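You operate a simulated robot arm through the tools that you are given. There is no shell and no other tool.

Carry out the task below with a simulated robot arm. There is one attempt and no reset: what you move stays moved.

JOB
Draw out the blue buckle's tongue in the vice; put the buckle back.
Fine: clamp it first, then draw, then wind the vice open; the buckle goes back on the board with its tongue out.

Only the result counts: the job must be done as asked and must still hold three seconds after the hand-in. Knocking over, shifting, dropping, spilling or breaking anything else fails it.

ROBOT AND FRAMES
A 7-joint arm with a two-finger parallel gripper, fixed in place. Base frame: the origin is on the floor under the middle of its stand, x ahead of it, y to its left, z up. Lengths are in m, angles in degrees, forces in N, time in s.
It reaches about 0.964 m from its shoulder. Its first joint turns from -166.0 to 166.0 degrees. Payload 1.57 kg.
Tool frame: the origin (TCP) lies between the finger pads and is the grasp point; the fingertips stand 0.03 m ahead of it; z points along the fingers, y is the line along which they close. Largest opening 0.11 m; finger width 0.024, thickness 0.012; the body of the gripper, 0.048 by 0.112 m, starts 0.078 m behind the TCP.
Orientation is that of the tool frame in the base frame, as a unit quaternion [x, y, z, w]. With the fingers straight down and closing along the base's y, the tool's x points along the base's -x, its y along +y and its z along -z.

CONTROLS
- The arm moves only by the tool drive_tool. Its arguments are lists of equal length, an entry for each row: "linear": the shift along the tool's x, y, z in m, a list of three; "rotation": the turn, a rotation vector about the tool's x, y, z in degrees, a list of three. In form: {"linear": [[tx, ty, tz], ...], "rotation": [[rx, ry, rz], ...]}. A call has 1 to 20 rows; each row shifts and turns the commanded pose from where the row before left it, along the tool's axes as they then stand. "fingers" is the gripper command, from -1 (fully open) to 1 (shut), values between in proportion, set as the call begins (left out, the last holds). A row lasts 0.2 s, in which the tool goes at most 0.05 m and 8.6 degrees; a call with a longer step from one row to the next is refused whole, and so is a gripper value outside its range. A pose out of reach is approached as far as the arm can. The call stops where the force on the tool passes 60 N (or 10 N more than at its start, if that is more) or the arm is blocked; 0.2 s more then pass. The fingers move at their own pace (about 0.108 m/s each) and stop on an object; they squeeze with about 31 N. The grip force told is the motor's: it shows also when the fingers shut on nothing. Time passes only in rows, and 0.2 s behind the last, so rows that do not move let the fingers close. It gives the time, the measured TCP pose, the force on the tool (base axes), the opening and the grip force at its end, in the units of the frame above (readings bear some noise), with the torque about the TCP (base axes, N m) and any sound that the robot's microphone picked up.
- Cameras (640 x 400 px; columns grow to the right, rows downward): "scene" is fixed at [0.4006, -0.5017, 1.6501]; the picture's right is [0.71, 0.71, -0.01], its down [0.71, -0.71, -0.03] and it looks along [-0.03, 0.01, -1.00] (base axes); focal length 271 px, centre (320, 200). "wrist" rides on the gripper at [0.07, 0.016, -0.141] in the tool frame; the picture's right is [-0.23, 0.97, 0.00], its down [-0.86, -0.20, -0.48] and it looks along [-0.47, -0.11, 0.88] (tool axes); focal length 222 px, centre (320, 200). There is no depth. A picture from a camera that has moved, and an enlarged one, comes with that camera's place and axes in the base frame and with its lens.
- camera(camera): a new picture of that camera. It takes no simulated time.
- lift_body(by): slides the trunk up (or, below 0, down) by that many m; the arm rides with it, the base frame stays. It gives what a move gives, with no picture.
- zoom(camera, box): a new picture of the part [left, top, right, bottom] of that camera's present view, enlarged. It takes no simulated time.
- sign_off(): hands the job in; it is judged then, once.

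Places have to be worked out from the pictures, the camera data and where the tool is seen. Open the gripper and draw the arm clear of the work before you hand the job in, unless the task says otherwise.

The tools are called after ">>>" as a command line: name --argument value ..., lists and objects as JSON in quotes. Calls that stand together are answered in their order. drive_tool: Moves the arm, as the interface text tells. Its arguments: {"type":"object","properties":{"linear":{"type":"array","items":{"type":"array","items":{"type":"number"}}},"rotation":{"type":"array","items":{"type":"array","items":{"type":"number"}}},"fingers":{"type":"number"}},"required":["linear","rotation"]} The other tools are called the same way: lift_body (by) moves the trunk up or down; camera (camera) takes a picture; zoom (camera, box) takes an enlarged picture of a part of a camera's view; sign_off () hands the job in.

At the start:

```text
clock: 0.0
ee_pos: [0.2758, -0.4186, 1.314]
tcp_rot: [0.0, 1.0, 0.0, 0.0]
contact_force: [0.6, 0.7, -0.5]
torque: [-0.01, 0.0, -0.02]
gripper_width: 0.1099
grip_force: 0.0
trunk travel left (down, up): [-0.475, 0.135]
```

scene: 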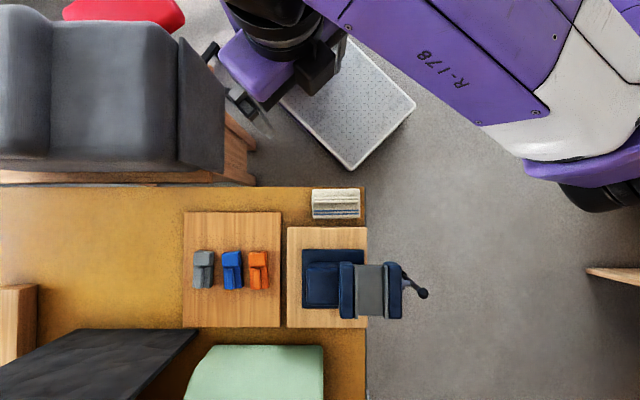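
wrist: 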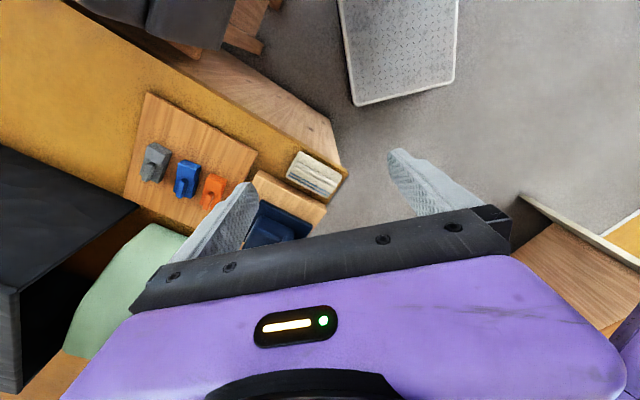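

I begin by looking closer at the buckles on the board and at the vice with its handle.

>>> zoom --camera "scene" --box '[170, 200, 300, 330]'

>>> zoom --camera "scene" --box '[285, 220, 445, 330]'

>>> zoom --camera "wrist" --box '[100, 80, 360, 260]'

```text
3.08 times, centred on (235, 265) of scene
camera zoom: at [0.4006, -0.5017, 1.6501], right [0.71, 0.71, -0.01], down [0.71, -0.71, -0.03], along [-0.03, 0.01, -1.0], focal length 834 px, centre (582, 0)
```

zoom: 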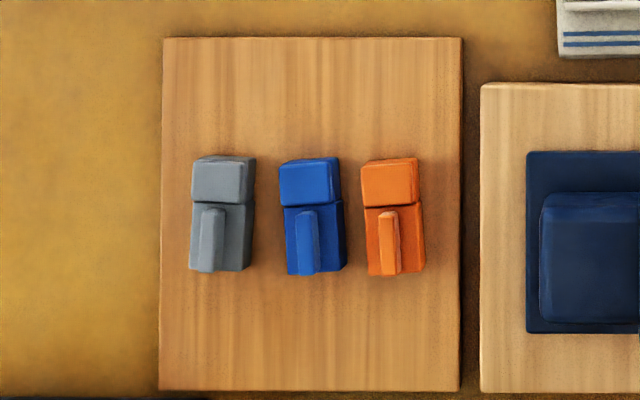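

```text
3.64 times, centred on (365, 275) of scene
camera zoom: at [0.4006, -0.5017, 1.6501], right [0.71, 0.71, -0.01], down [0.71, -0.71, -0.03], along [-0.03, 0.01, -1.0], focal length 986 px, centre (156, -73)
```

zoom: 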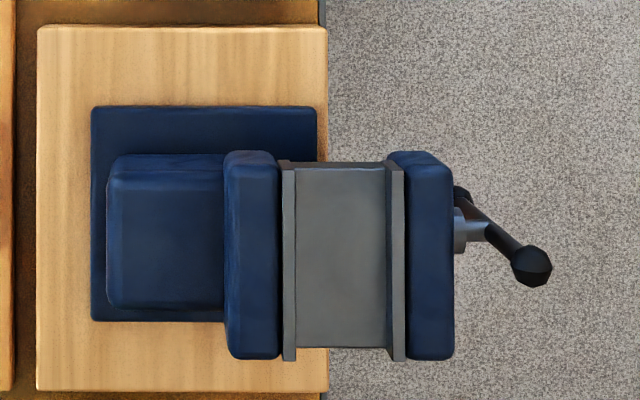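

```text
2.22 times, centred on (230, 170) of wrist
camera zoom: at [0.2041, -0.4029, 1.4539], right [0.23, 0.97, 0.0], down [0.86, -0.2, 0.48], along [0.47, -0.11, -0.88], focal length 494 px, centre (520, 267)
```

zoom: 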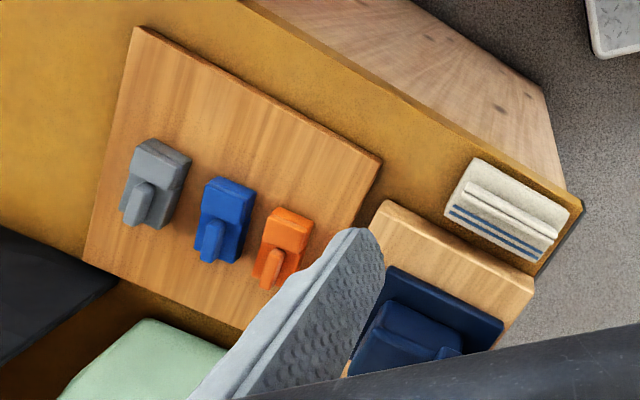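

The blue buckle is near (0.34, -0.79, 0.93) by triangulating the two views, and its width runs along the vice's screw axis. I turn the tool 45° so its y lies along that axis and look again.

>>> drive_tool --linear '[[0, 0, 0], [0, 0, 0], [0, 0, 0], [0, 0, 0], [0, 0, 0], [0, 0, 0]]' --rotation '[[0, 0, 7.5], [0, 0, 7.5], [0, 0, 7.5], [0, 0, 7.5], [0, 0, 7.5], [0, 0, 7.5]]' --fingers -1

>>> camera --camera "wrist"

```text
clock: 1.4
ee_pos: [0.275, -0.4188, 1.3135]
tcp_rot: [0.384, 0.923, 0.0, 0.0]
contact_force: [0.8, 0.5, 0.4]
torque: [0.02, 0.0, -0.01]
gripper_width: 0.11
grip_force: 0.1
trunk travel left (down, up): [-0.475, 0.135]
```

```text
taken
camera wrist: at [0.2363, -0.3582, 1.4539], right [0.85, 0.53, 0.0], down [0.46, -0.75, 0.48], along [0.25, -0.41, -0.88], focal length 222 px, centre (320, 200)
```

wrist: 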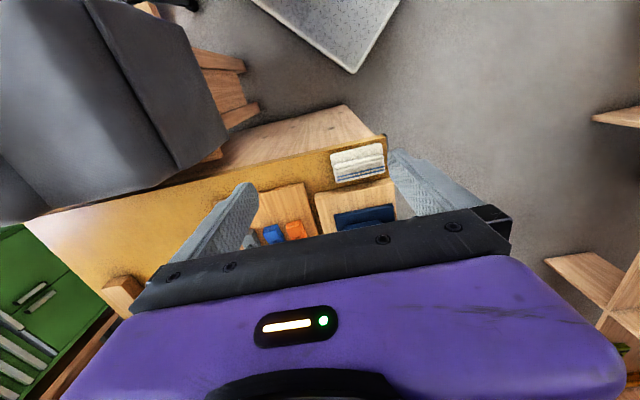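

The tool is now aligned with the vice axis. The grey chair is close on the left, so I move out over the table along the picture's down direction first, then sideways towards the buckles while staying high.

>>> drive_tool --linear '[[-0.04, 0, 0], [-0.04, 0, 0], [-0.04, 0, 0], [-0.04, 0, 0], [-0.04, 0, 0], [-0.037, 0, 0]]' --rotation '[[0, 0, 0], [0, 0, 0], [0, 0, 0], [0, 0, 0], [0, 0, 0], [0, 0, 0]]'

>>> camera --camera "wrist"

>>> camera --camera "scene"

```text
clock: 2.8
ee_pos: [0.4422, -0.5862, 1.3147]
tcp_rot: [0.383, 0.924, 0.0, 0.0]
contact_force: [0.2, 0.1, 0.2]
torque: [-0.05, 0.01, -0.01]
gripper_width: 0.11
grip_force: 0.1
trunk travel left (down, up): [-0.475, 0.135]
```

```text
taken
camera wrist: at [0.4039, -0.5251, 1.4547], right [0.85, 0.53, 0.0], down [0.46, -0.75, 0.48], along [0.25, -0.41, -0.88], focal length 222 px, centre (320, 200)
```

wrist: 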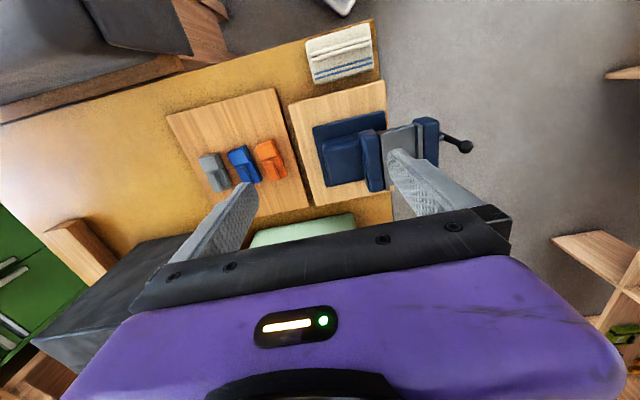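

```text
taken
```

scene: 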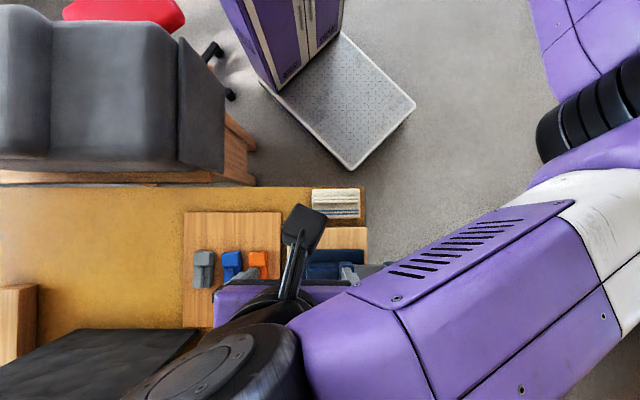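

Now I have a better angle on both the vice and the buckles. I enlarge these.

>>> zoom --camera "wrist" --box '[290, 80, 490, 205]'

>>> zoom --camera "wrist" --box '[180, 120, 310, 200]'

```text
3.20 times, centred on (390, 142) of wrist
camera zoom: at [0.4039, -0.5251, 1.4547], right [0.85, 0.53, 0.0], down [0.46, -0.75, 0.48], along [0.25, -0.41, -0.88], focal length 711 px, centre (96, 384)
```

zoom: 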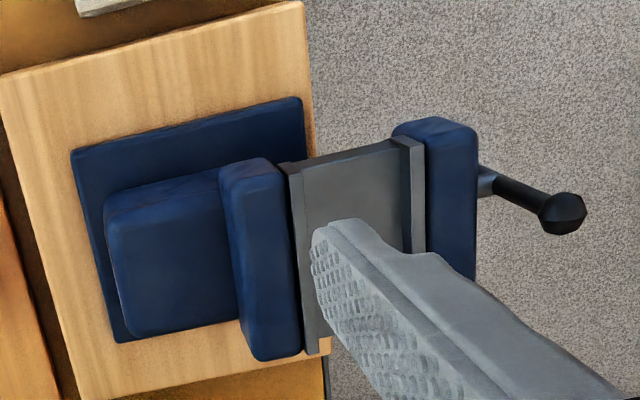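

```text
4.92 times, centred on (245, 160) of wrist
camera zoom: at [0.4039, -0.5251, 1.4547], right [0.85, 0.53, 0.0], down [0.46, -0.75, 0.48], along [0.25, -0.41, -0.88], focal length 1094 px, centre (689, 397)
```

zoom: 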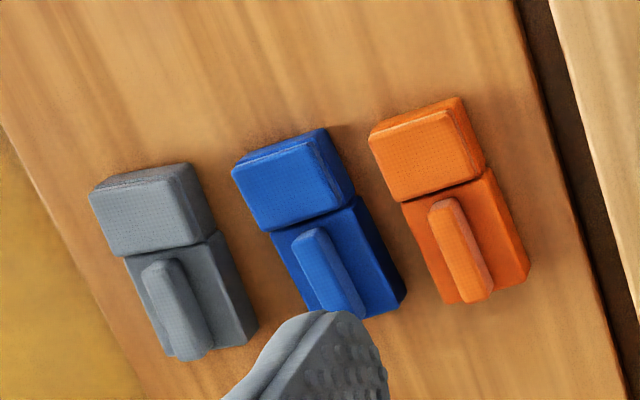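

The buckle looks like a head block with a ribbed lower block joined at a seam. I move lower near the buckles for a closer look.

>>> drive_tool --linear '[[-0.004, -0.03, 0.02], [-0.004, -0.03, 0.02], [-0.004, -0.03, 0.02], [-0.004, -0.03, 0.02], [-0.004, -0.03, 0.02], [-0.004, -0.02, 0.02]]' --rotation '[[0, 0, 0], [0, 0, 0], [0, 0, 0], [0, 0, 0], [0, 0, 0], [0, 0, 0]]'

>>> camera --camera "wrist"

```text
clock: 4.2
ee_pos: [0.3386, -0.7077, 1.1943]
tcp_rot: [0.384, 0.923, 0.0, 0.001]
contact_force: [0.5, 0.4, 1.0]
torque: [-0.02, -0.05, 0.01]
gripper_width: 0.11
grip_force: 0.0
out of reach, approached as far as the arm can: row 6
trunk travel left (down, up): [-0.475, 0.135]
```

```text
taken
camera wrist: at [0.2997, -0.6463, 1.3357], right [0.85, 0.53, 0.0], down [0.46, -0.75, 0.48], along [0.25, -0.41, -0.88], focal length 222 px, centre (320, 200)
```

wrist: 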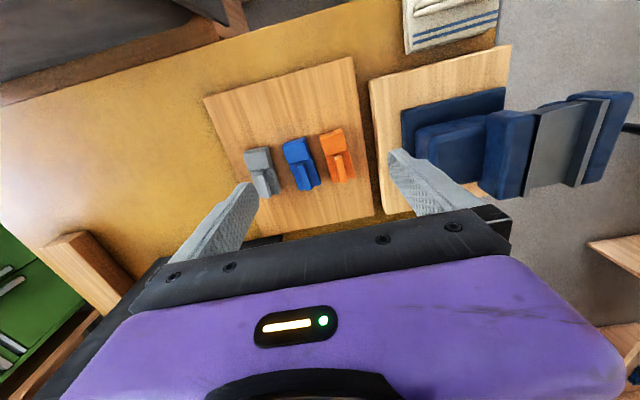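

The far rows are out of reach because the shoulder is high, so I'll lower the trunk in stages, raising the tool first so it keeps clear of the table.

>>> drive_tool --linear '[[0, 0.01, -0.04], [0, 0.01, -0.04], [0, 0.01, -0.04], [0, 0.01, -0.04], [0, 0.01, -0.04], [0, 0, -0.04]]' --rotation '[[0, 0, 0], [0, 0, 0], [0, 0, 0], [0, 0, 0], [0, 0, 0], [0, 0, 0]]'

>>> camera --camera "scene"

>>> camera --camera "wrist"

```text
clock: 5.8
ee_pos: [0.3787, -0.6418, 1.3179]
tcp_rot: [0.376, 0.924, 0.052, -0.037]
contact_force: [0.4, -0.4, -0.6]
torque: [-0.04, 0.01, -0.02]
gripper_width: 0.11
grip_force: 0.0
out of reach, approached as far as the arm can: row 2, 3, 4, 5, 6
trunk travel left (down, up): [-0.475, 0.135]
stopped in row 6: the arm was blocked; the commanded pose is now the measured one
```

```text
taken
```

scene: 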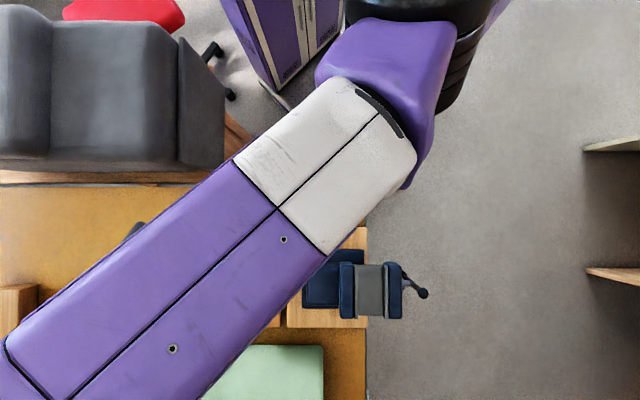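

```text
taken
camera wrist: at [0.3431, -0.5998, 1.4656], right [0.84, 0.54, 0.04], down [0.48, -0.79, 0.37], along [0.23, -0.29, -0.93], focal length 222 px, centre (320, 200)
```

wrist: 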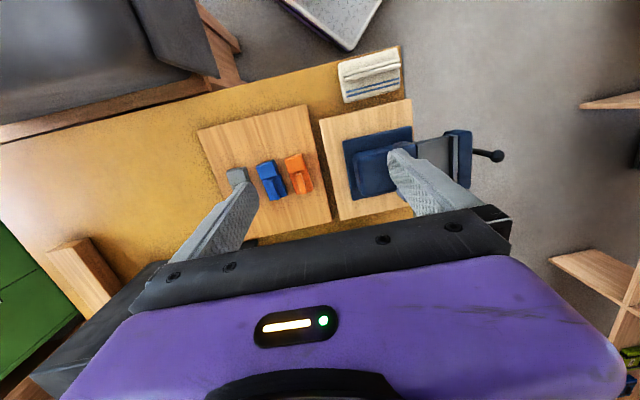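

The elbow has swung round and the arm is near a limit, so I lower the trunk by 0.1 m. The tool is at 1.32, well above everything below it.

>>> lift_body --by -0.1

>>> camera --camera "scene"

```text
clock: 7.1
ee_pos: [0.3781, -0.6422, 1.2181]
tcp_rot: [0.376, 0.924, 0.052, -0.036]
contact_force: [-0.3, -0.4, 0.9]
torque: [0.01, 0.01, 0.01]
gripper_width: 0.1098
grip_force: 0.0
trunk travel left (down, up): [-0.375, 0.235]
```

```text
taken
```

scene: 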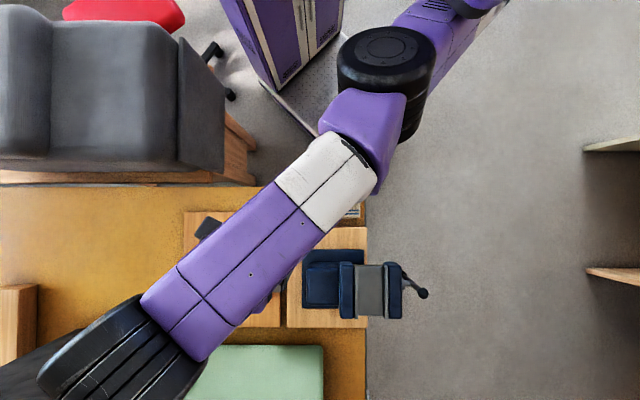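

Clear so far: no contact, and the forearm is well above the table. I lower another 0.08 m and then raise the tool again.

>>> lift_body --by -0.08

>>> drive_tool --linear '[[0.01, 0, -0.03], [0.01, 0, -0.03], [0.01, 0, -0.03], [0.01, 0, -0.03]]' --rotation '[[0, 0, 0], [0, 0, 0], [0, 0, 0], [0, 0, 0]]'

>>> camera --camera "scene"

>>> camera --camera "wrist"

```text
clock: 8.3
ee_pos: [0.3778, -0.642, 1.1387]
tcp_rot: [0.377, 0.924, 0.051, -0.037]
contact_force: [0.1, 0.7, -0.3]
torque: [-0.01, 0.01, 0.01]
gripper_width: 0.11
grip_force: 0.0
trunk travel left (down, up): [-0.295, 0.315]
```

```text
clock: 9.4
ee_pos: [0.3679, -0.6193, 1.1122]
tcp_rot: [0.37, 0.919, 0.111, -0.076]
contact_force: [-0.3, 0.2, 0.3]
torque: [0.01, 0.03, 0.02]
gripper_width: 0.1102
grip_force: 0.0
out of reach, approached as far as the arm can: row 1, 2, 3, 4
trunk travel left (down, up): [-0.295, 0.315]
stopped in row 4: the arm was blocked; the commanded pose is now the measured one
```

```text
taken
```

scene: 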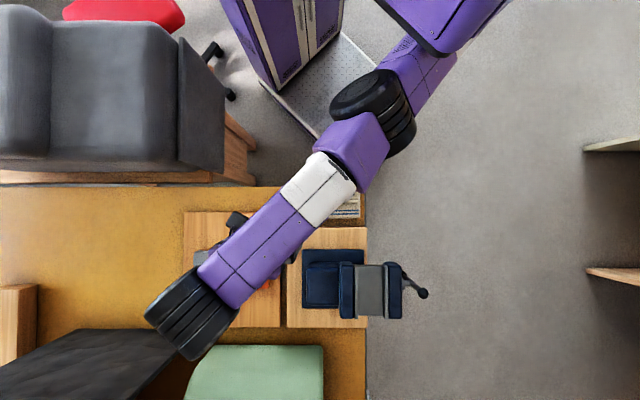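

```text
taken
camera wrist: at [0.3355, -0.5991, 1.2646], right [0.84, 0.53, 0.09], down [0.5, -0.83, 0.24], along [0.21, -0.16, -0.97], focal length 222 px, centre (320, 200)
```

wrist: 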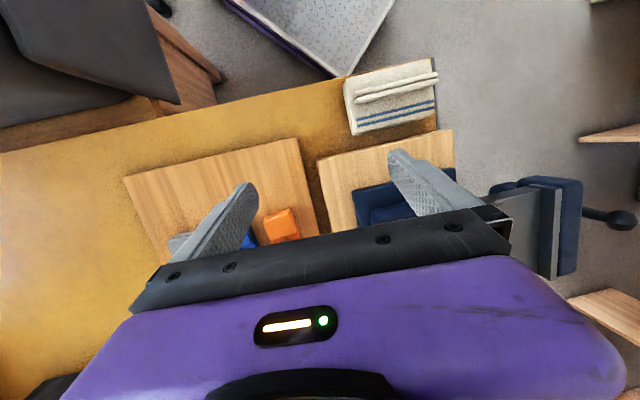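

The tool can't rise in this elbow posture; a joint is at its limit and the tool has tilted. I raise the trunk again for room and work the arm back to a better posture there.

>>> lift_body --by 0.15

>>> camera --camera "scene"

```text
clock: 11.1
ee_pos: [0.3667, -0.6193, 1.261]
tcp_rot: [0.37, 0.919, 0.111, -0.076]
contact_force: [0.3, -0.4, -0.6]
torque: [0.0, 0.01, 0.05]
gripper_width: 0.11
grip_force: 0.1
trunk travel left (down, up): [-0.445, 0.165]
```

```text
taken
```

scene: 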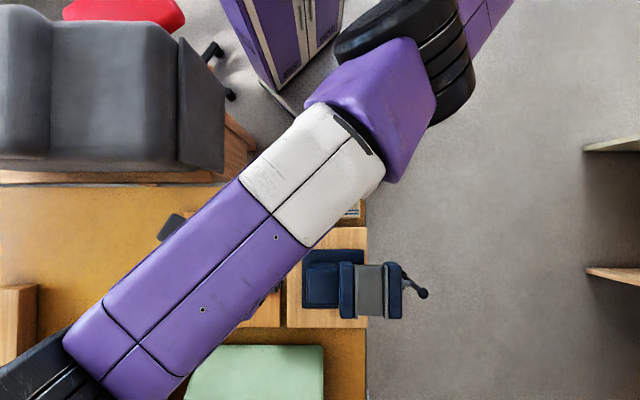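

The elbow is hanging low here. I bring the tool back to vertical while drawing it in towards the robot and to the right, and watch how the elbow follows.

>>> drive_tool --linear '[[0.02, 0.03, 0], [0.02, 0.03, 0], [0.02, 0.03, 0], [0.02, 0.03, 0]]' --rotation '[[2.1, -3.2, 0], [2.1, -3.2, 0], [2.1, -3.2, 0], [2.1, -3.2, 0]]'

>>> camera --camera "scene"

```text
clock: 12.1
ee_pos: [0.3909, -0.4812, 1.2736]
tcp_rot: [0.377, 0.926, 0.007, -0.01]
contact_force: [1.1, 0.1, 0.3]
torque: [0.01, 0.01, -0.04]
gripper_width: 0.11
grip_force: 0.1
trunk travel left (down, up): [-0.445, 0.165]
```

```text
taken
```

scene: 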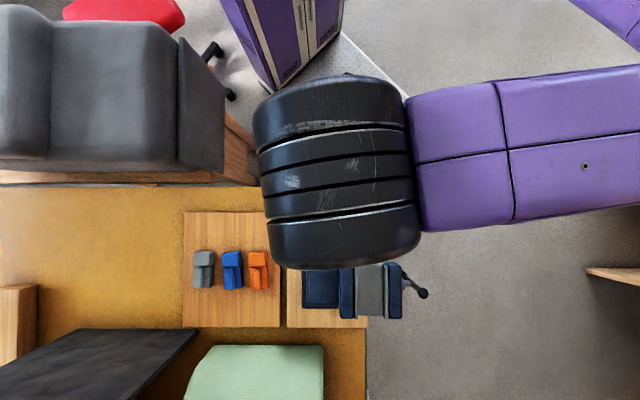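

The elbow has swung back out to the right, which is the better posture. I check the wrist view, especially what stands to the right, before lowering the trunk.

>>> camera --camera "wrist"

```text
taken
camera wrist: at [0.353, -0.4238, 1.4156], right [0.84, 0.54, 0.0], down [0.48, -0.75, 0.46], along [0.24, -0.39, -0.89], focal length 222 px, centre (320, 200)
```

wrist: 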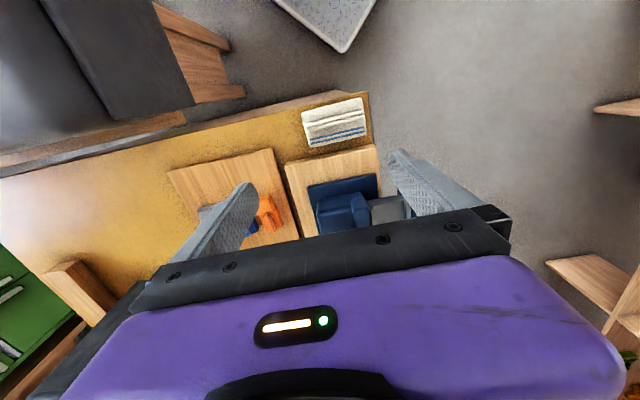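

Below the tool is only the towel at about 0.93, so I lower the trunk 0.15 m here with the elbow on the right.

>>> lift_body --by -0.13

>>> camera --camera "scene"

```text
clock: 13.7
ee_pos: [0.3936, -0.48, 1.1469]
tcp_rot: [0.373, 0.928, 0.002, -0.012]
contact_force: [0.3, -0.6, -0.3]
torque: [0.01, 0.03, 0.03]
gripper_width: 0.1101
grip_force: 0.0
trunk travel left (down, up): [-0.315, 0.295]
```

```text
taken
```

scene: 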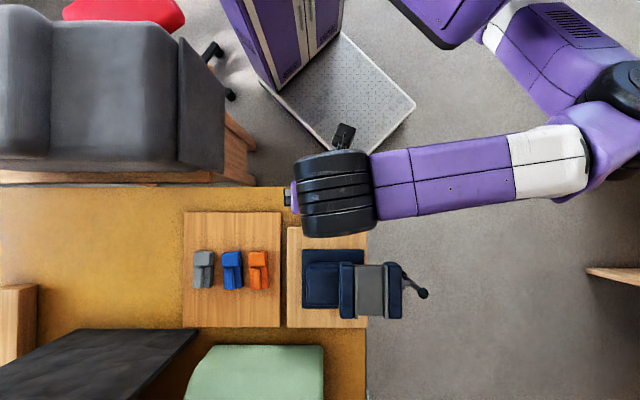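

No contact and the posture is unchanged. I try raising the tool 0.1 m here, keeping it vertical.

>>> drive_tool --linear '[[0, 0, -0.025], [0, 0, -0.025], [0, 0, -0.025], [0, 0, -0.025]]' --rotation '[[0, 0, 0], [0, 0, 0], [0, 0, 0], [0, 0, 0]]'

>>> camera --camera "scene"

```text
clock: 14.7
ee_pos: [0.3969, -0.4812, 1.2419]
tcp_rot: [0.374, 0.927, 0.005, -0.017]
contact_force: [0.1, -0.5, -0.3]
torque: [0.01, 0.0, 0.03]
gripper_width: 0.1097
grip_force: 0.0
trunk travel left (down, up): [-0.315, 0.295]
```

```text
taken
```

scene: 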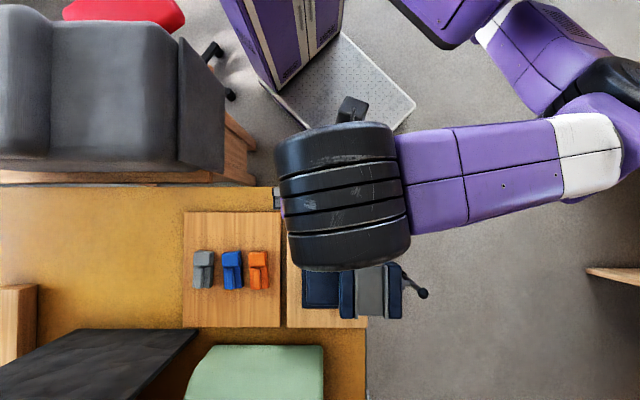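

Raising works in this posture. I lower the trunk 0.06 m and use the change in the picture to judge how high the elbow is above the shelf on the right.

>>> lift_body --by -0.06

>>> camera --camera "scene"

>>> zoom --camera "wrist" --box '[500, 60, 640, 400]'

```text
clock: 15.7
ee_pos: [0.3969, -0.4813, 1.1829]
tcp_rot: [0.374, 0.927, 0.004, -0.016]
contact_force: [0.0, 0.3, -1.0]
torque: [0.01, 0.0, 0.0]
gripper_width: 0.1099
grip_force: 0.2
trunk travel left (down, up): [-0.255, 0.355]
```

```text
taken
```

scene: 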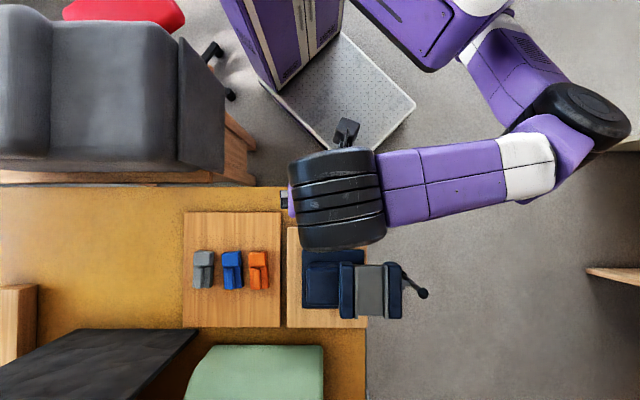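

```text
1.18 times, centred on (570, 230) of wrist
camera zoom: at [0.3603, -0.4254, 1.3248], right [0.84, 0.54, -0.01], down [0.49, -0.75, 0.45], along [0.24, -0.38, -0.89], focal length 261 px, centre (26, 165)
```

zoom: 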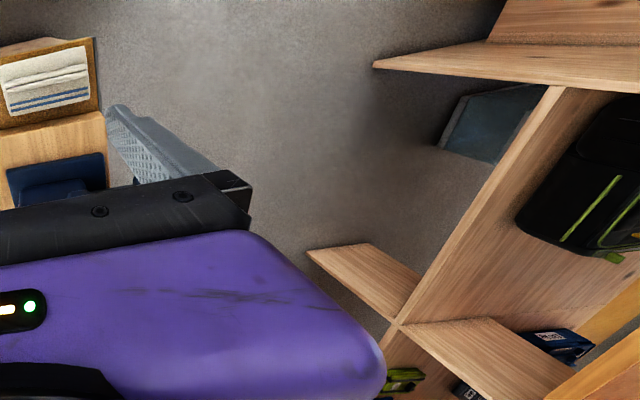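

The shelf on the right triangulates to about z 0.2 and x 1.6, so it is no obstacle to the elbow. I lower the trunk another 0.11 m and raise the tool again.

>>> lift_body --by -0.11

>>> drive_tool --linear '[[0, 0, -0.025], [0, 0, -0.025], [0, 0, -0.025], [0, 0, -0.025]]' --rotation '[[0, 0, 0], [0, 0, 0], [0, 0, 0], [0, 0, 0]]'

>>> camera --camera "scene"

```text
clock: 17.1
ee_pos: [0.3963, -0.482, 1.0724]
tcp_rot: [0.374, 0.927, 0.005, -0.017]
contact_force: [-0.9, 0.2, -0.1]
torque: [-0.03, -0.05, -0.02]
gripper_width: 0.1103
grip_force: 0.1
trunk travel left (down, up): [-0.145, 0.465]
```

```text
clock: 18.1
ee_pos: [0.3931, -0.4784, 1.0965]
tcp_rot: [0.376, 0.927, 0.007, -0.018]
contact_force: [-0.5, -0.2, 0.1]
torque: [-0.01, 0.02, 0.03]
gripper_width: 0.1098
grip_force: 0.1
out of reach, approached as far as the arm can: row 2, 3, 4
trunk travel left (down, up): [-0.145, 0.465]
```

```text
taken
```

scene: 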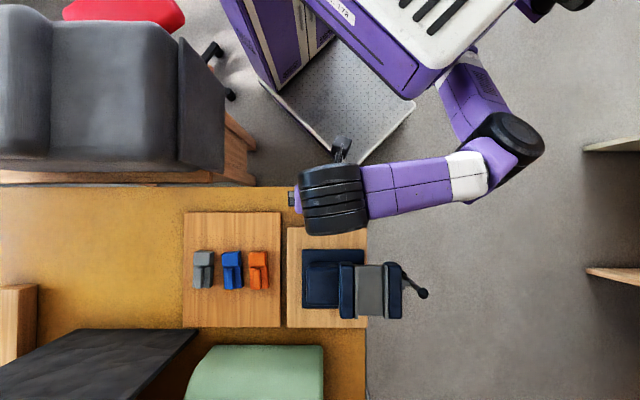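

The carriage box is now visible and the shoulder sits near its front end, so the reach should be comfortable at this height. I correct the small tilt and move towards the buckles at z about 1.1.

>>> drive_tool --linear '[[-0.02, -0.025, 0], [-0.02, -0.032, 0], [-0.02, -0.032, 0], [-0.02, -0.032, 0], [-0.02, -0.032, 0]]' --rotation '[[0, -2.2, 0.8], [0, 0, 0], [0, 0, 0], [0, 0, 0], [0, 0, 0]]'

>>> camera --camera "scene"

>>> camera --camera "wrist"

```text
clock: 19.1
ee_pos: [0.503, -0.5782, 1.0765]
tcp_rot: [0.273, 0.962, 0.005, -0.011]
contact_force: [-3.4, 2.4, -0.3]
torque: [-0.03, 0.03, 0.23]
gripper_width: 0.1096
grip_force: 0.1
out of reach, approached as far as the arm can: row 2, 3, 4
trunk travel left (down, up): [-0.145, 0.465]
stopped in row 4: the arm was blocked; the commanded pose is now the measured one
```

```text
taken
```

scene: 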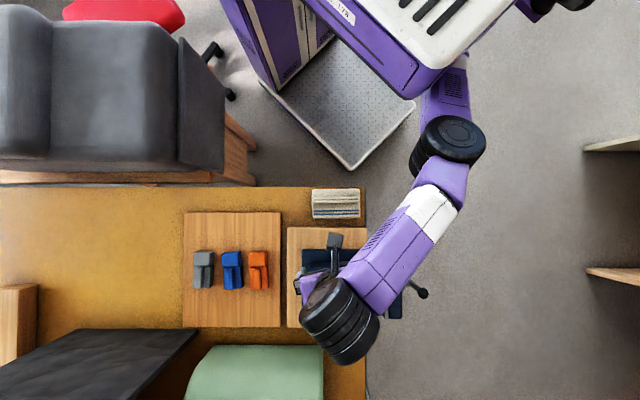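

```text
taken
camera wrist: at [0.4547, -0.5303, 1.2187], right [0.7, 0.71, 0.0], down [0.63, -0.62, 0.46], along [0.32, -0.32, -0.89], focal length 222 px, centre (320, 200)
```

wrist: 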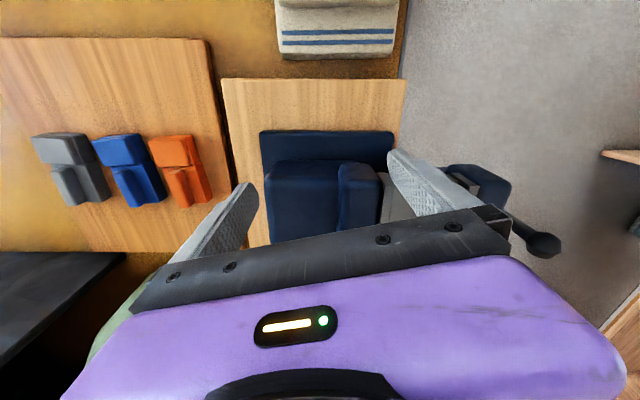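

The arm settled near (0.50, -0.58, 1.08), away from the target but without touching anything. This view shows the vice and buckles well, so I enlarge both for measurements.

>>> zoom --camera "wrist" --box '[20, 110, 240, 247]'

>>> zoom --camera "wrist" --box '[240, 110, 580, 270]'

>>> zoom --camera "scene" --box '[280, 150, 480, 380]'

```text
2.91 times, centred on (130, 178) of wrist
camera zoom: at [0.4547, -0.5303, 1.2187], right [0.7, 0.71, 0.0], down [0.63, -0.62, 0.46], along [0.32, -0.32, -0.89], focal length 646 px, centre (873, 262)
```

zoom: 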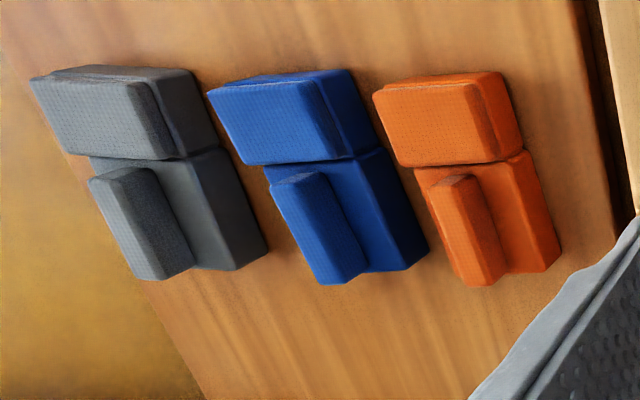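

```text
1.88 times, centred on (410, 190) of wrist
camera zoom: at [0.4547, -0.5303, 1.2187], right [0.7, 0.71, 0.0], down [0.63, -0.62, 0.46], along [0.32, -0.32, -0.89], focal length 418 px, centre (151, 219)
```

zoom: 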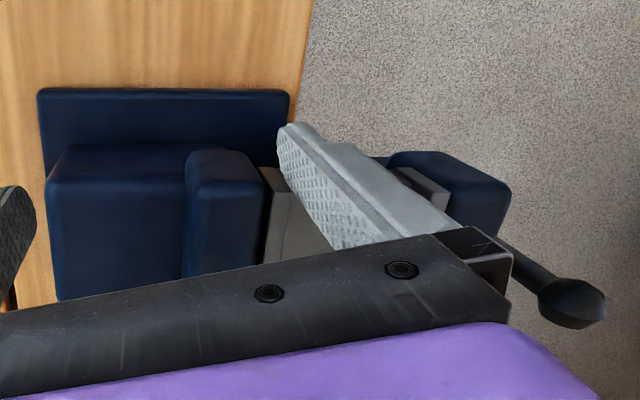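

```text
1.74 times, centred on (380, 265) of scene
camera zoom: at [0.4006, -0.5017, 1.6501], right [0.71, 0.71, -0.01], down [0.71, -0.71, -0.03], along [-0.03, 0.01, -1.0], focal length 471 px, centre (216, 87)
```

zoom: 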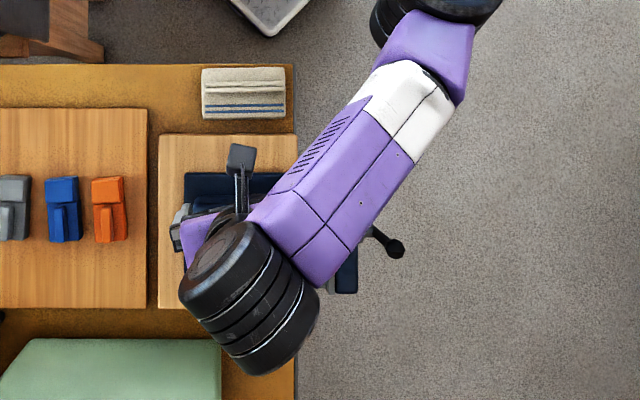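

The jaw plates' tops triangulate to z ≈ 1.006 with a gap of about 6 cm, and the handle's ball to about (0.686, -0.479, 1.05). I back the tool straight up a little, in small steps, to get clear of the vice.

>>> drive_tool --linear '[[0, 0, -0.02], [0, 0, -0.02], [0, 0, -0.02]]' --rotation '[[0, 0, 0], [0, 0, 0], [0, 0, 0]]'

>>> camera --camera "scene"

```text
clock: 19.5
ee_pos: [0.5136, -0.5749, 1.0667]
tcp_rot: [0.264, 0.964, 0.013, -0.04]
contact_force: [-13.7, 8.6, 4.3]
torque: [0.33, 0.03, 0.88]
gripper_width: 0.1099
grip_force: 0.1
out of reach, approached as far as the arm can: row 1
trunk travel left (down, up): [-0.145, 0.465]
stopped in row 1: the force on the tool passed its limit at 64 N (the readings are from after the stop); the commanded pose is now the measured one
```

```text
taken
```

scene: 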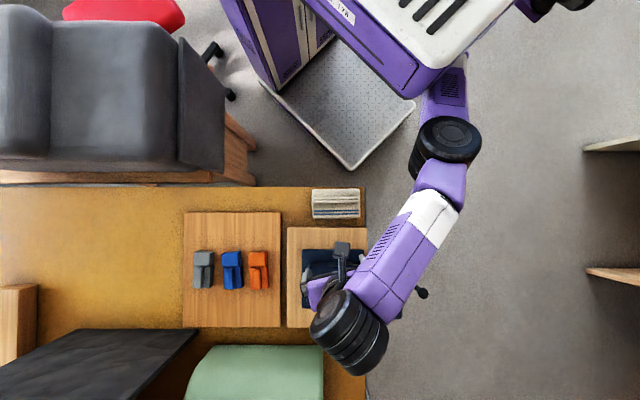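

There is contact: about 60 N arose as the arm shifted sideways instead of up. I look at the wrist view before doing anything else.

>>> camera --camera "wrist"

>>> zoom --camera "wrist" --box '[240, 90, 560, 270]'

```text
taken
camera wrist: at [0.471, -0.5316, 1.2127], right [0.69, 0.72, -0.01], down [0.66, -0.63, 0.4], along [0.28, -0.29, -0.91], focal length 222 px, centre (320, 200)
```

wrist: 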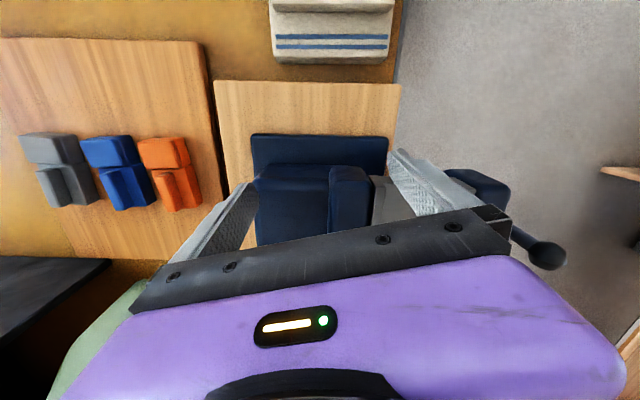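

```text
2.00 times, centred on (400, 180) of wrist
camera zoom: at [0.471, -0.5316, 1.2127], right [0.69, 0.72, -0.01], down [0.66, -0.63, 0.4], along [0.28, -0.29, -0.91], focal length 444 px, centre (160, 240)
```

zoom: 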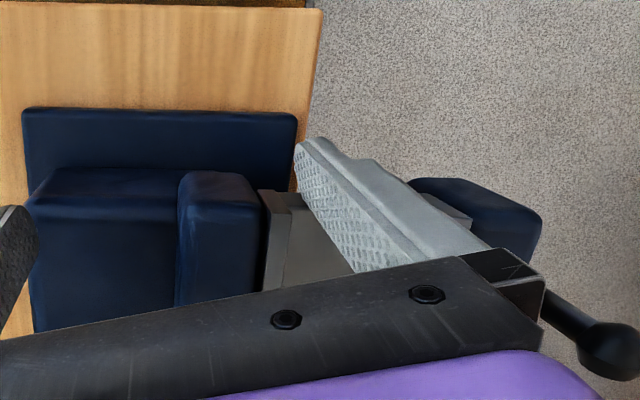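

The torque shows the right fingertip is pressing sideways against the near end of the fixed jaw, whose top must be higher than I reckoned. Raising the trunk lifts the tool straight up and off it.

>>> lift_body --by 0.03

>>> lift_body --by 0.1

>>> camera --camera "scene"

>>> camera --camera "wrist"

```text
clock: 20.2
ee_pos: [0.5167, -0.5752, 1.0973]
tcp_rot: [0.263, 0.964, 0.012, -0.038]
contact_force: [0.4, -0.9, -0.2]
torque: [0.01, -0.04, 0.0]
gripper_width: 0.1102
grip_force: 0.1
trunk travel left (down, up): [-0.175, 0.435]
```

```text
clock: 21.6
ee_pos: [0.5157, -0.5741, 1.1974]
tcp_rot: [0.263, 0.964, 0.013, -0.038]
contact_force: [0.1, -0.1, -0.2]
torque: [-0.01, -0.04, -0.01]
gripper_width: 0.1099
grip_force: 0.1
trunk travel left (down, up): [-0.275, 0.335]
```

```text
taken
```

scene: 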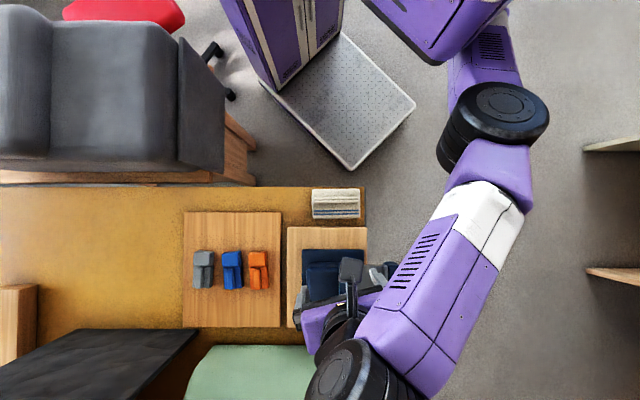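

```text
taken
camera wrist: at [0.4726, -0.5318, 1.3426], right [0.69, 0.72, -0.01], down [0.66, -0.63, 0.41], along [0.29, -0.29, -0.91], focal length 222 px, centre (320, 200)
```

wrist: 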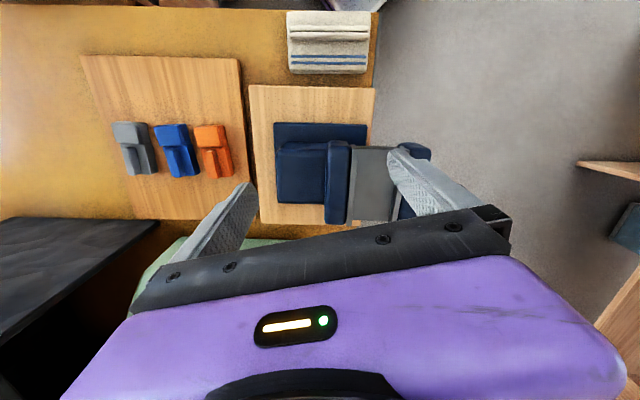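

Free again with zero force. The tool's yaw drifted during that move, which suggests the last joint (tool spin) was at its limit; turning the tool the other way by 180° should put it mid-range. I level the tool and begin that turn here, well above the vice.

>>> drive_tool --linear '[[0, 0, 0], [0, 0, 0], [0, 0, 0], [0, 0, 0], [0, 0, 0], [0, 0, 0], [0, 0, 0]]' --rotation '[[0.3, -4.6, 0], [0, 0, -8], [0, 0, -8], [0, 0, -8], [0, 0, -8], [0, 0, -8], [0, 0, -8]]'

>>> camera --camera "scene"

```text
clock: 23.2
ee_pos: [0.516, -0.5749, 1.1988]
tcp_rot: [-0.153, 0.988, -0.001, -0.001]
contact_force: [0.2, -0.2, -0.3]
torque: [0.0, 0.01, 0.04]
gripper_width: 0.11
grip_force: 0.1
trunk travel left (down, up): [-0.275, 0.335]
```

```text
taken
```

scene: 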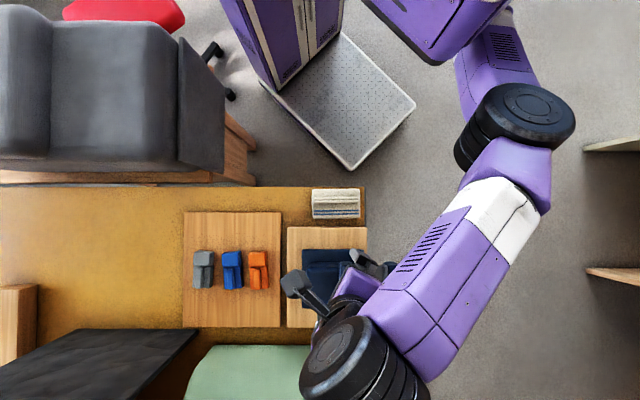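

Rotation works cleanly, with the elbow moving towards a better place. I continue turning to yaw -135°, which again puts the finger line along the vice axis.

>>> drive_tool --linear '[[0, 0, 0], [0, 0, 0], [0, 0, 0], [0, 0, 0], [0, 0, 0], [0, 0, 0], [0, 0, 0], [0, 0, 0], [0, 0, 0], [0, 0, 0], [0, 0, 0], [0, 0, 0], [0, 0, 0], [0, 0, 0], [0, 0, 0]]' --rotation '[[0, 0, -7.83], [0, 0, -7.83], [0, 0, -7.83], [0, 0, -7.83], [0, 0, -7.83], [0, 0, -7.83], [0, 0, -7.83], [0, 0, -7.83], [0, 0, -7.83], [0, 0, -7.83], [0, 0, -7.83], [0, 0, -7.83], [0, 0, -7.83], [0, 0, -7.83], [0, 0, -7.83]]'

>>> camera --camera "scene"

>>> camera --camera "wrist"

```text
clock: 26.4
ee_pos: [0.5161, -0.5748, 1.1926]
tcp_rot: [0.924, -0.382, -0.005, -0.001]
contact_force: [0.2, 0.4, 0.1]
torque: [0.02, -0.01, 0.01]
gripper_width: 0.1101
grip_force: 0.0
trunk travel left (down, up): [-0.275, 0.335]
```

```text
taken
```

scene: 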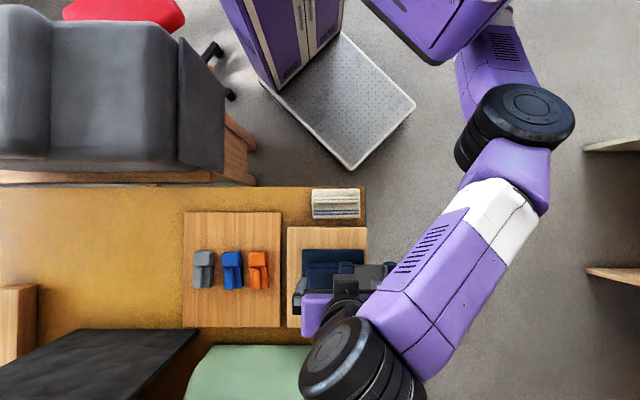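

```text
taken
camera wrist: at [0.5538, -0.6366, 1.3331], right [-0.85, -0.53, 0.0], down [-0.46, 0.74, 0.48], along [-0.26, 0.41, -0.87], focal length 222 px, centre (320, 200)
```

wrist: 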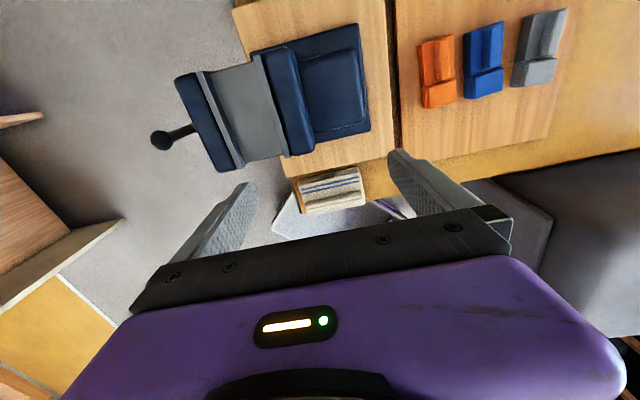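

This side gives an excellent view of vice and buckles. I enlarge each.

>>> zoom --camera "wrist" --box '[140, 20, 400, 185]'

>>> zoom --camera "wrist" --box '[400, 0, 580, 112]'

```text
2.42 times, centred on (270, 102) of wrist
camera zoom: at [0.5538, -0.6366, 1.3331], right [-0.85, -0.53, 0.0], down [-0.46, 0.74, 0.48], along [-0.26, 0.41, -0.87], focal length 538 px, centre (441, 436)
```

zoom: 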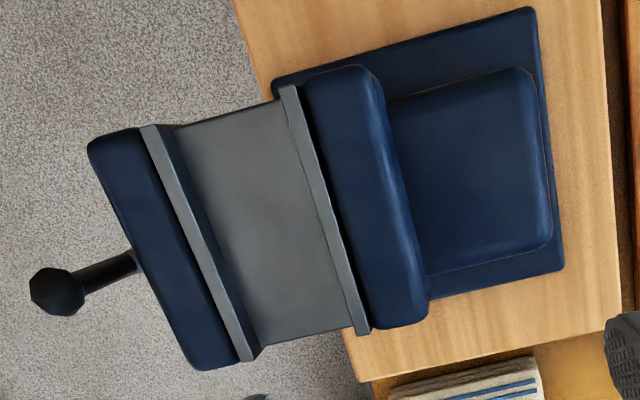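

```text
3.56 times, centred on (490, 56) of wrist
camera zoom: at [0.5538, -0.6366, 1.3331], right [-0.85, -0.53, 0.0], down [-0.46, 0.74, 0.48], along [-0.26, 0.41, -0.87], focal length 790 px, centre (-284, 712)
```

zoom: 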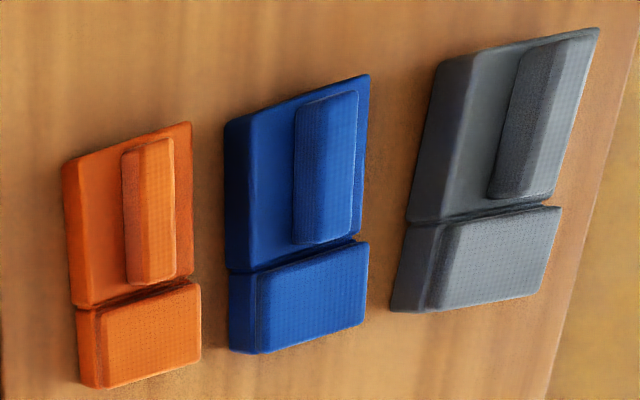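

Plate tops now triangulate to z ≈ 1.05 (consistent with the touch), gap about 5.5 cm between U ≈ 0.006 and 0.061 along the screw axis. I move left at this height towards the buckles, then tilt the fingers outward since a vertical tool cannot reach that far.

>>> drive_tool --linear '[[-0.0107, 0.0402, 0], [-0.0107, 0.0402, 0], [-0.0107, 0.0402, 0], [-0.0107, 0.0402, 0]]' --rotation '[[0, 0, 0], [0, 4, 0], [0, 4, 0], [0, 4, 0]]'

>>> camera --camera "scene"

```text
clock: 27.3
ee_pos: [0.5185, -0.6131, 1.1891]
tcp_rot: [0.953, -0.294, 0.069, 0.019]
contact_force: [0.6, 0.3, 0.5]
torque: [0.01, 0.0, -0.01]
gripper_width: 0.1098
grip_force: 0.1
trunk travel left (down, up): [-0.275, 0.335]
stopped in row 4: the arm was blocked; the commanded pose is now the measured one
```

```text
taken
```

scene: 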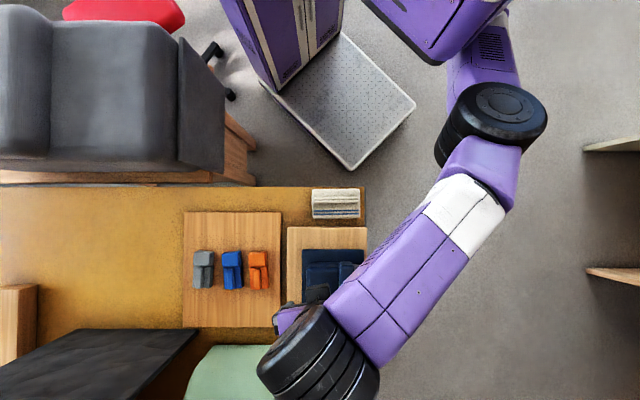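

Each block has come when the wrist is high relative to the shoulder, so lowering the trunk while raising the arm was the wrong way. I raise the trunk 0.15 m and bring the tool down by the arm instead.

>>> lift_body --by 0.15

>>> drive_tool --linear '[[0, 0, 0.025], [0, 0, 0.025], [0, 0, 0.025], [0, 0, 0.025], [0, 0, 0.025]]' --rotation '[[0, 0, 0], [0, 0, 0], [0, 0, 0], [0, 0, 0], [0, 0, 0]]'

>>> camera --camera "scene"

```text
clock: 29.0
ee_pos: [0.518, -0.6138, 1.3382]
tcp_rot: [0.953, -0.295, 0.069, 0.02]
contact_force: [1.0, 0.2, 0.5]
torque: [0.0, 0.01, 0.0]
gripper_width: 0.11
grip_force: 0.1
trunk travel left (down, up): [-0.425, 0.185]
```

```text
clock: 30.2
ee_pos: [0.531, -0.6252, 1.2148]
tcp_rot: [0.953, -0.295, 0.068, 0.021]
contact_force: [0.3, 0.2, -0.1]
torque: [0.01, 0.0, 0.0]
gripper_width: 0.11
grip_force: 0.1
trunk travel left (down, up): [-0.425, 0.185]
```

```text
taken
```

scene: 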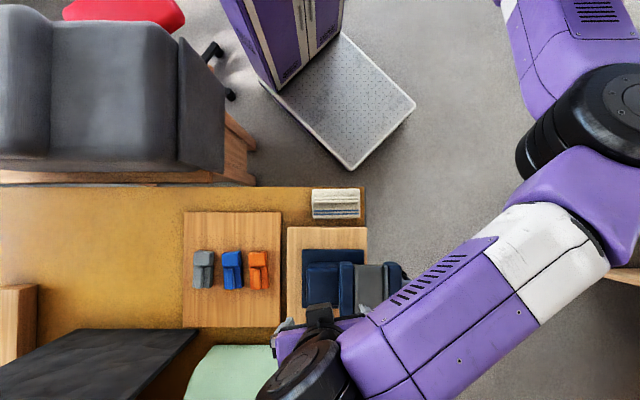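

The motion followed cleanly this time. I fix the yaw and move left towards the buckles in a few rows while tilting the fingers outward.

>>> drive_tool --linear '[[0, 0.01, 0], [0, 0.02, 0], [-0.02, 0.035, 0], [-0.02, 0.035, 0], [-0.02, 0.035, 0]]' --rotation '[[0, 0, 5.3], [0, 0, 5.3], [0, 3, 0], [0, 4, 0], [0, 4, 0]]'

>>> camera --camera "scene"

```text
clock: 31.4
ee_pos: [0.4001, -0.681, 1.2002]
tcp_rot: [0.911, -0.378, 0.158, 0.051]
contact_force: [0.1, 0.5, 0.2]
torque: [-0.02, 0.07, 0.0]
gripper_width: 0.11
grip_force: 0.0
trunk travel left (down, up): [-0.425, 0.185]
```

```text
taken
```

scene: 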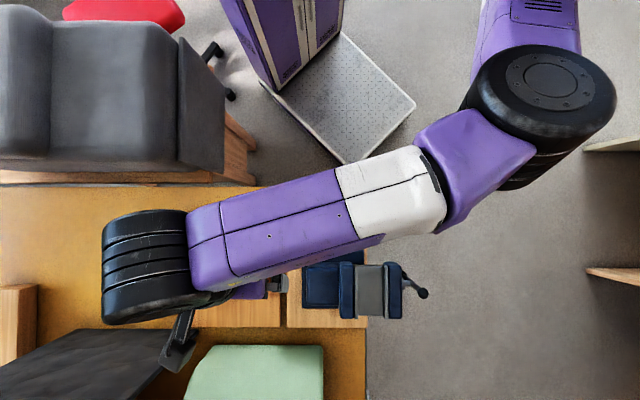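

That worked well: the tool is at (0.40, -0.68, 1.20), tilted about 19°. I look through the wrist camera.

>>> camera --camera "wrist"

>>> zoom --camera "wrist" --box '[300, 0, 520, 140]'

```text
taken
camera wrist: at [0.3984, -0.7085, 1.3554], right [-0.84, -0.54, -0.1], down [-0.55, 0.82, 0.18], along [-0.01, 0.2, -0.98], focal length 222 px, centre (320, 200)
```

wrist: 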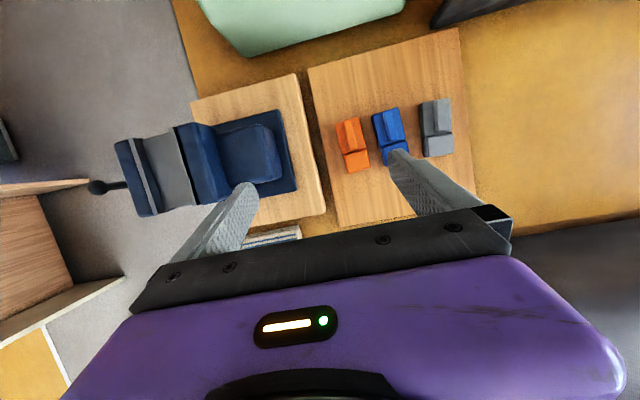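

```text
2.86 times, centred on (410, 70) of wrist
camera zoom: at [0.3984, -0.7085, 1.3554], right [-0.84, -0.54, -0.1], down [-0.55, 0.82, 0.18], along [-0.01, 0.2, -0.98], focal length 635 px, centre (63, 571)
```

zoom: 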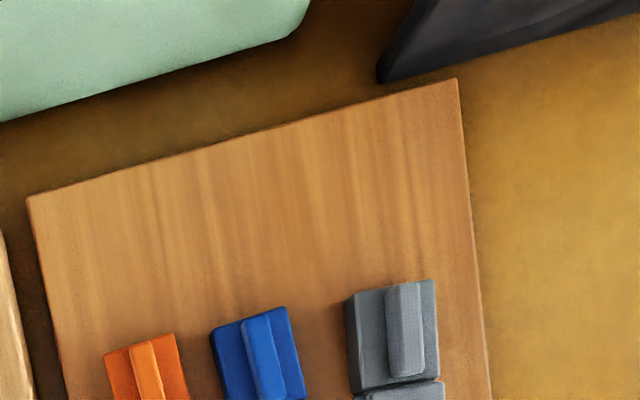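

I move closer to the buckles and lower, tilting a bit further.

>>> drive_tool --linear '[[-0.0147, 0.0218, 0.0208], [-0.0147, 0.0218, 0.0208], [-0.0147, 0.0218, 0.0208], [-0.0147, 0.0218, 0.0208]]' --rotation '[[0, 3, 0], [0, 3, 0], [0, 3, 0], [0, 3, 0]]'

>>> camera --camera "wrist"

>>> camera --camera "scene"

```text
clock: 32.4
ee_pos: [0.3261, -0.7259, 1.0972]
tcp_rot: [0.889, -0.371, 0.253, 0.09]
contact_force: [0.3, 0.5, -0.2]
torque: [-0.01, 0.02, -0.01]
gripper_width: 0.1098
grip_force: 0.0
trunk travel left (down, up): [-0.425, 0.185]
```

```text
taken
camera wrist: at [0.2997, -0.7307, 1.2535], right [-0.82, -0.55, -0.14], down [-0.55, 0.83, -0.03], along [0.13, 0.06, -0.99], focal length 222 px, centre (320, 200)
```

wrist: 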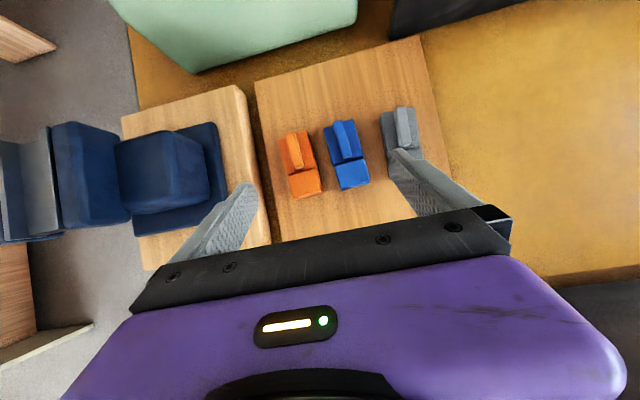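

```text
taken
```

scene: 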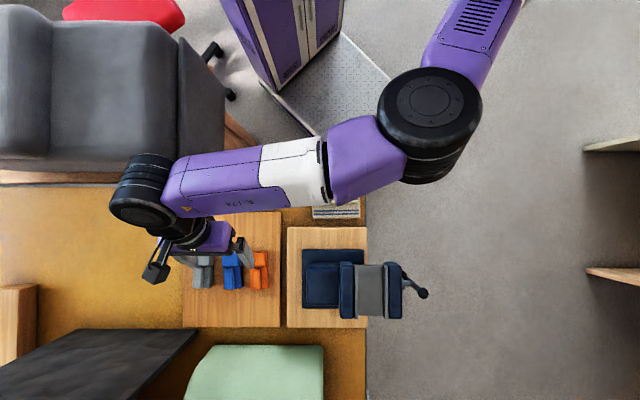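

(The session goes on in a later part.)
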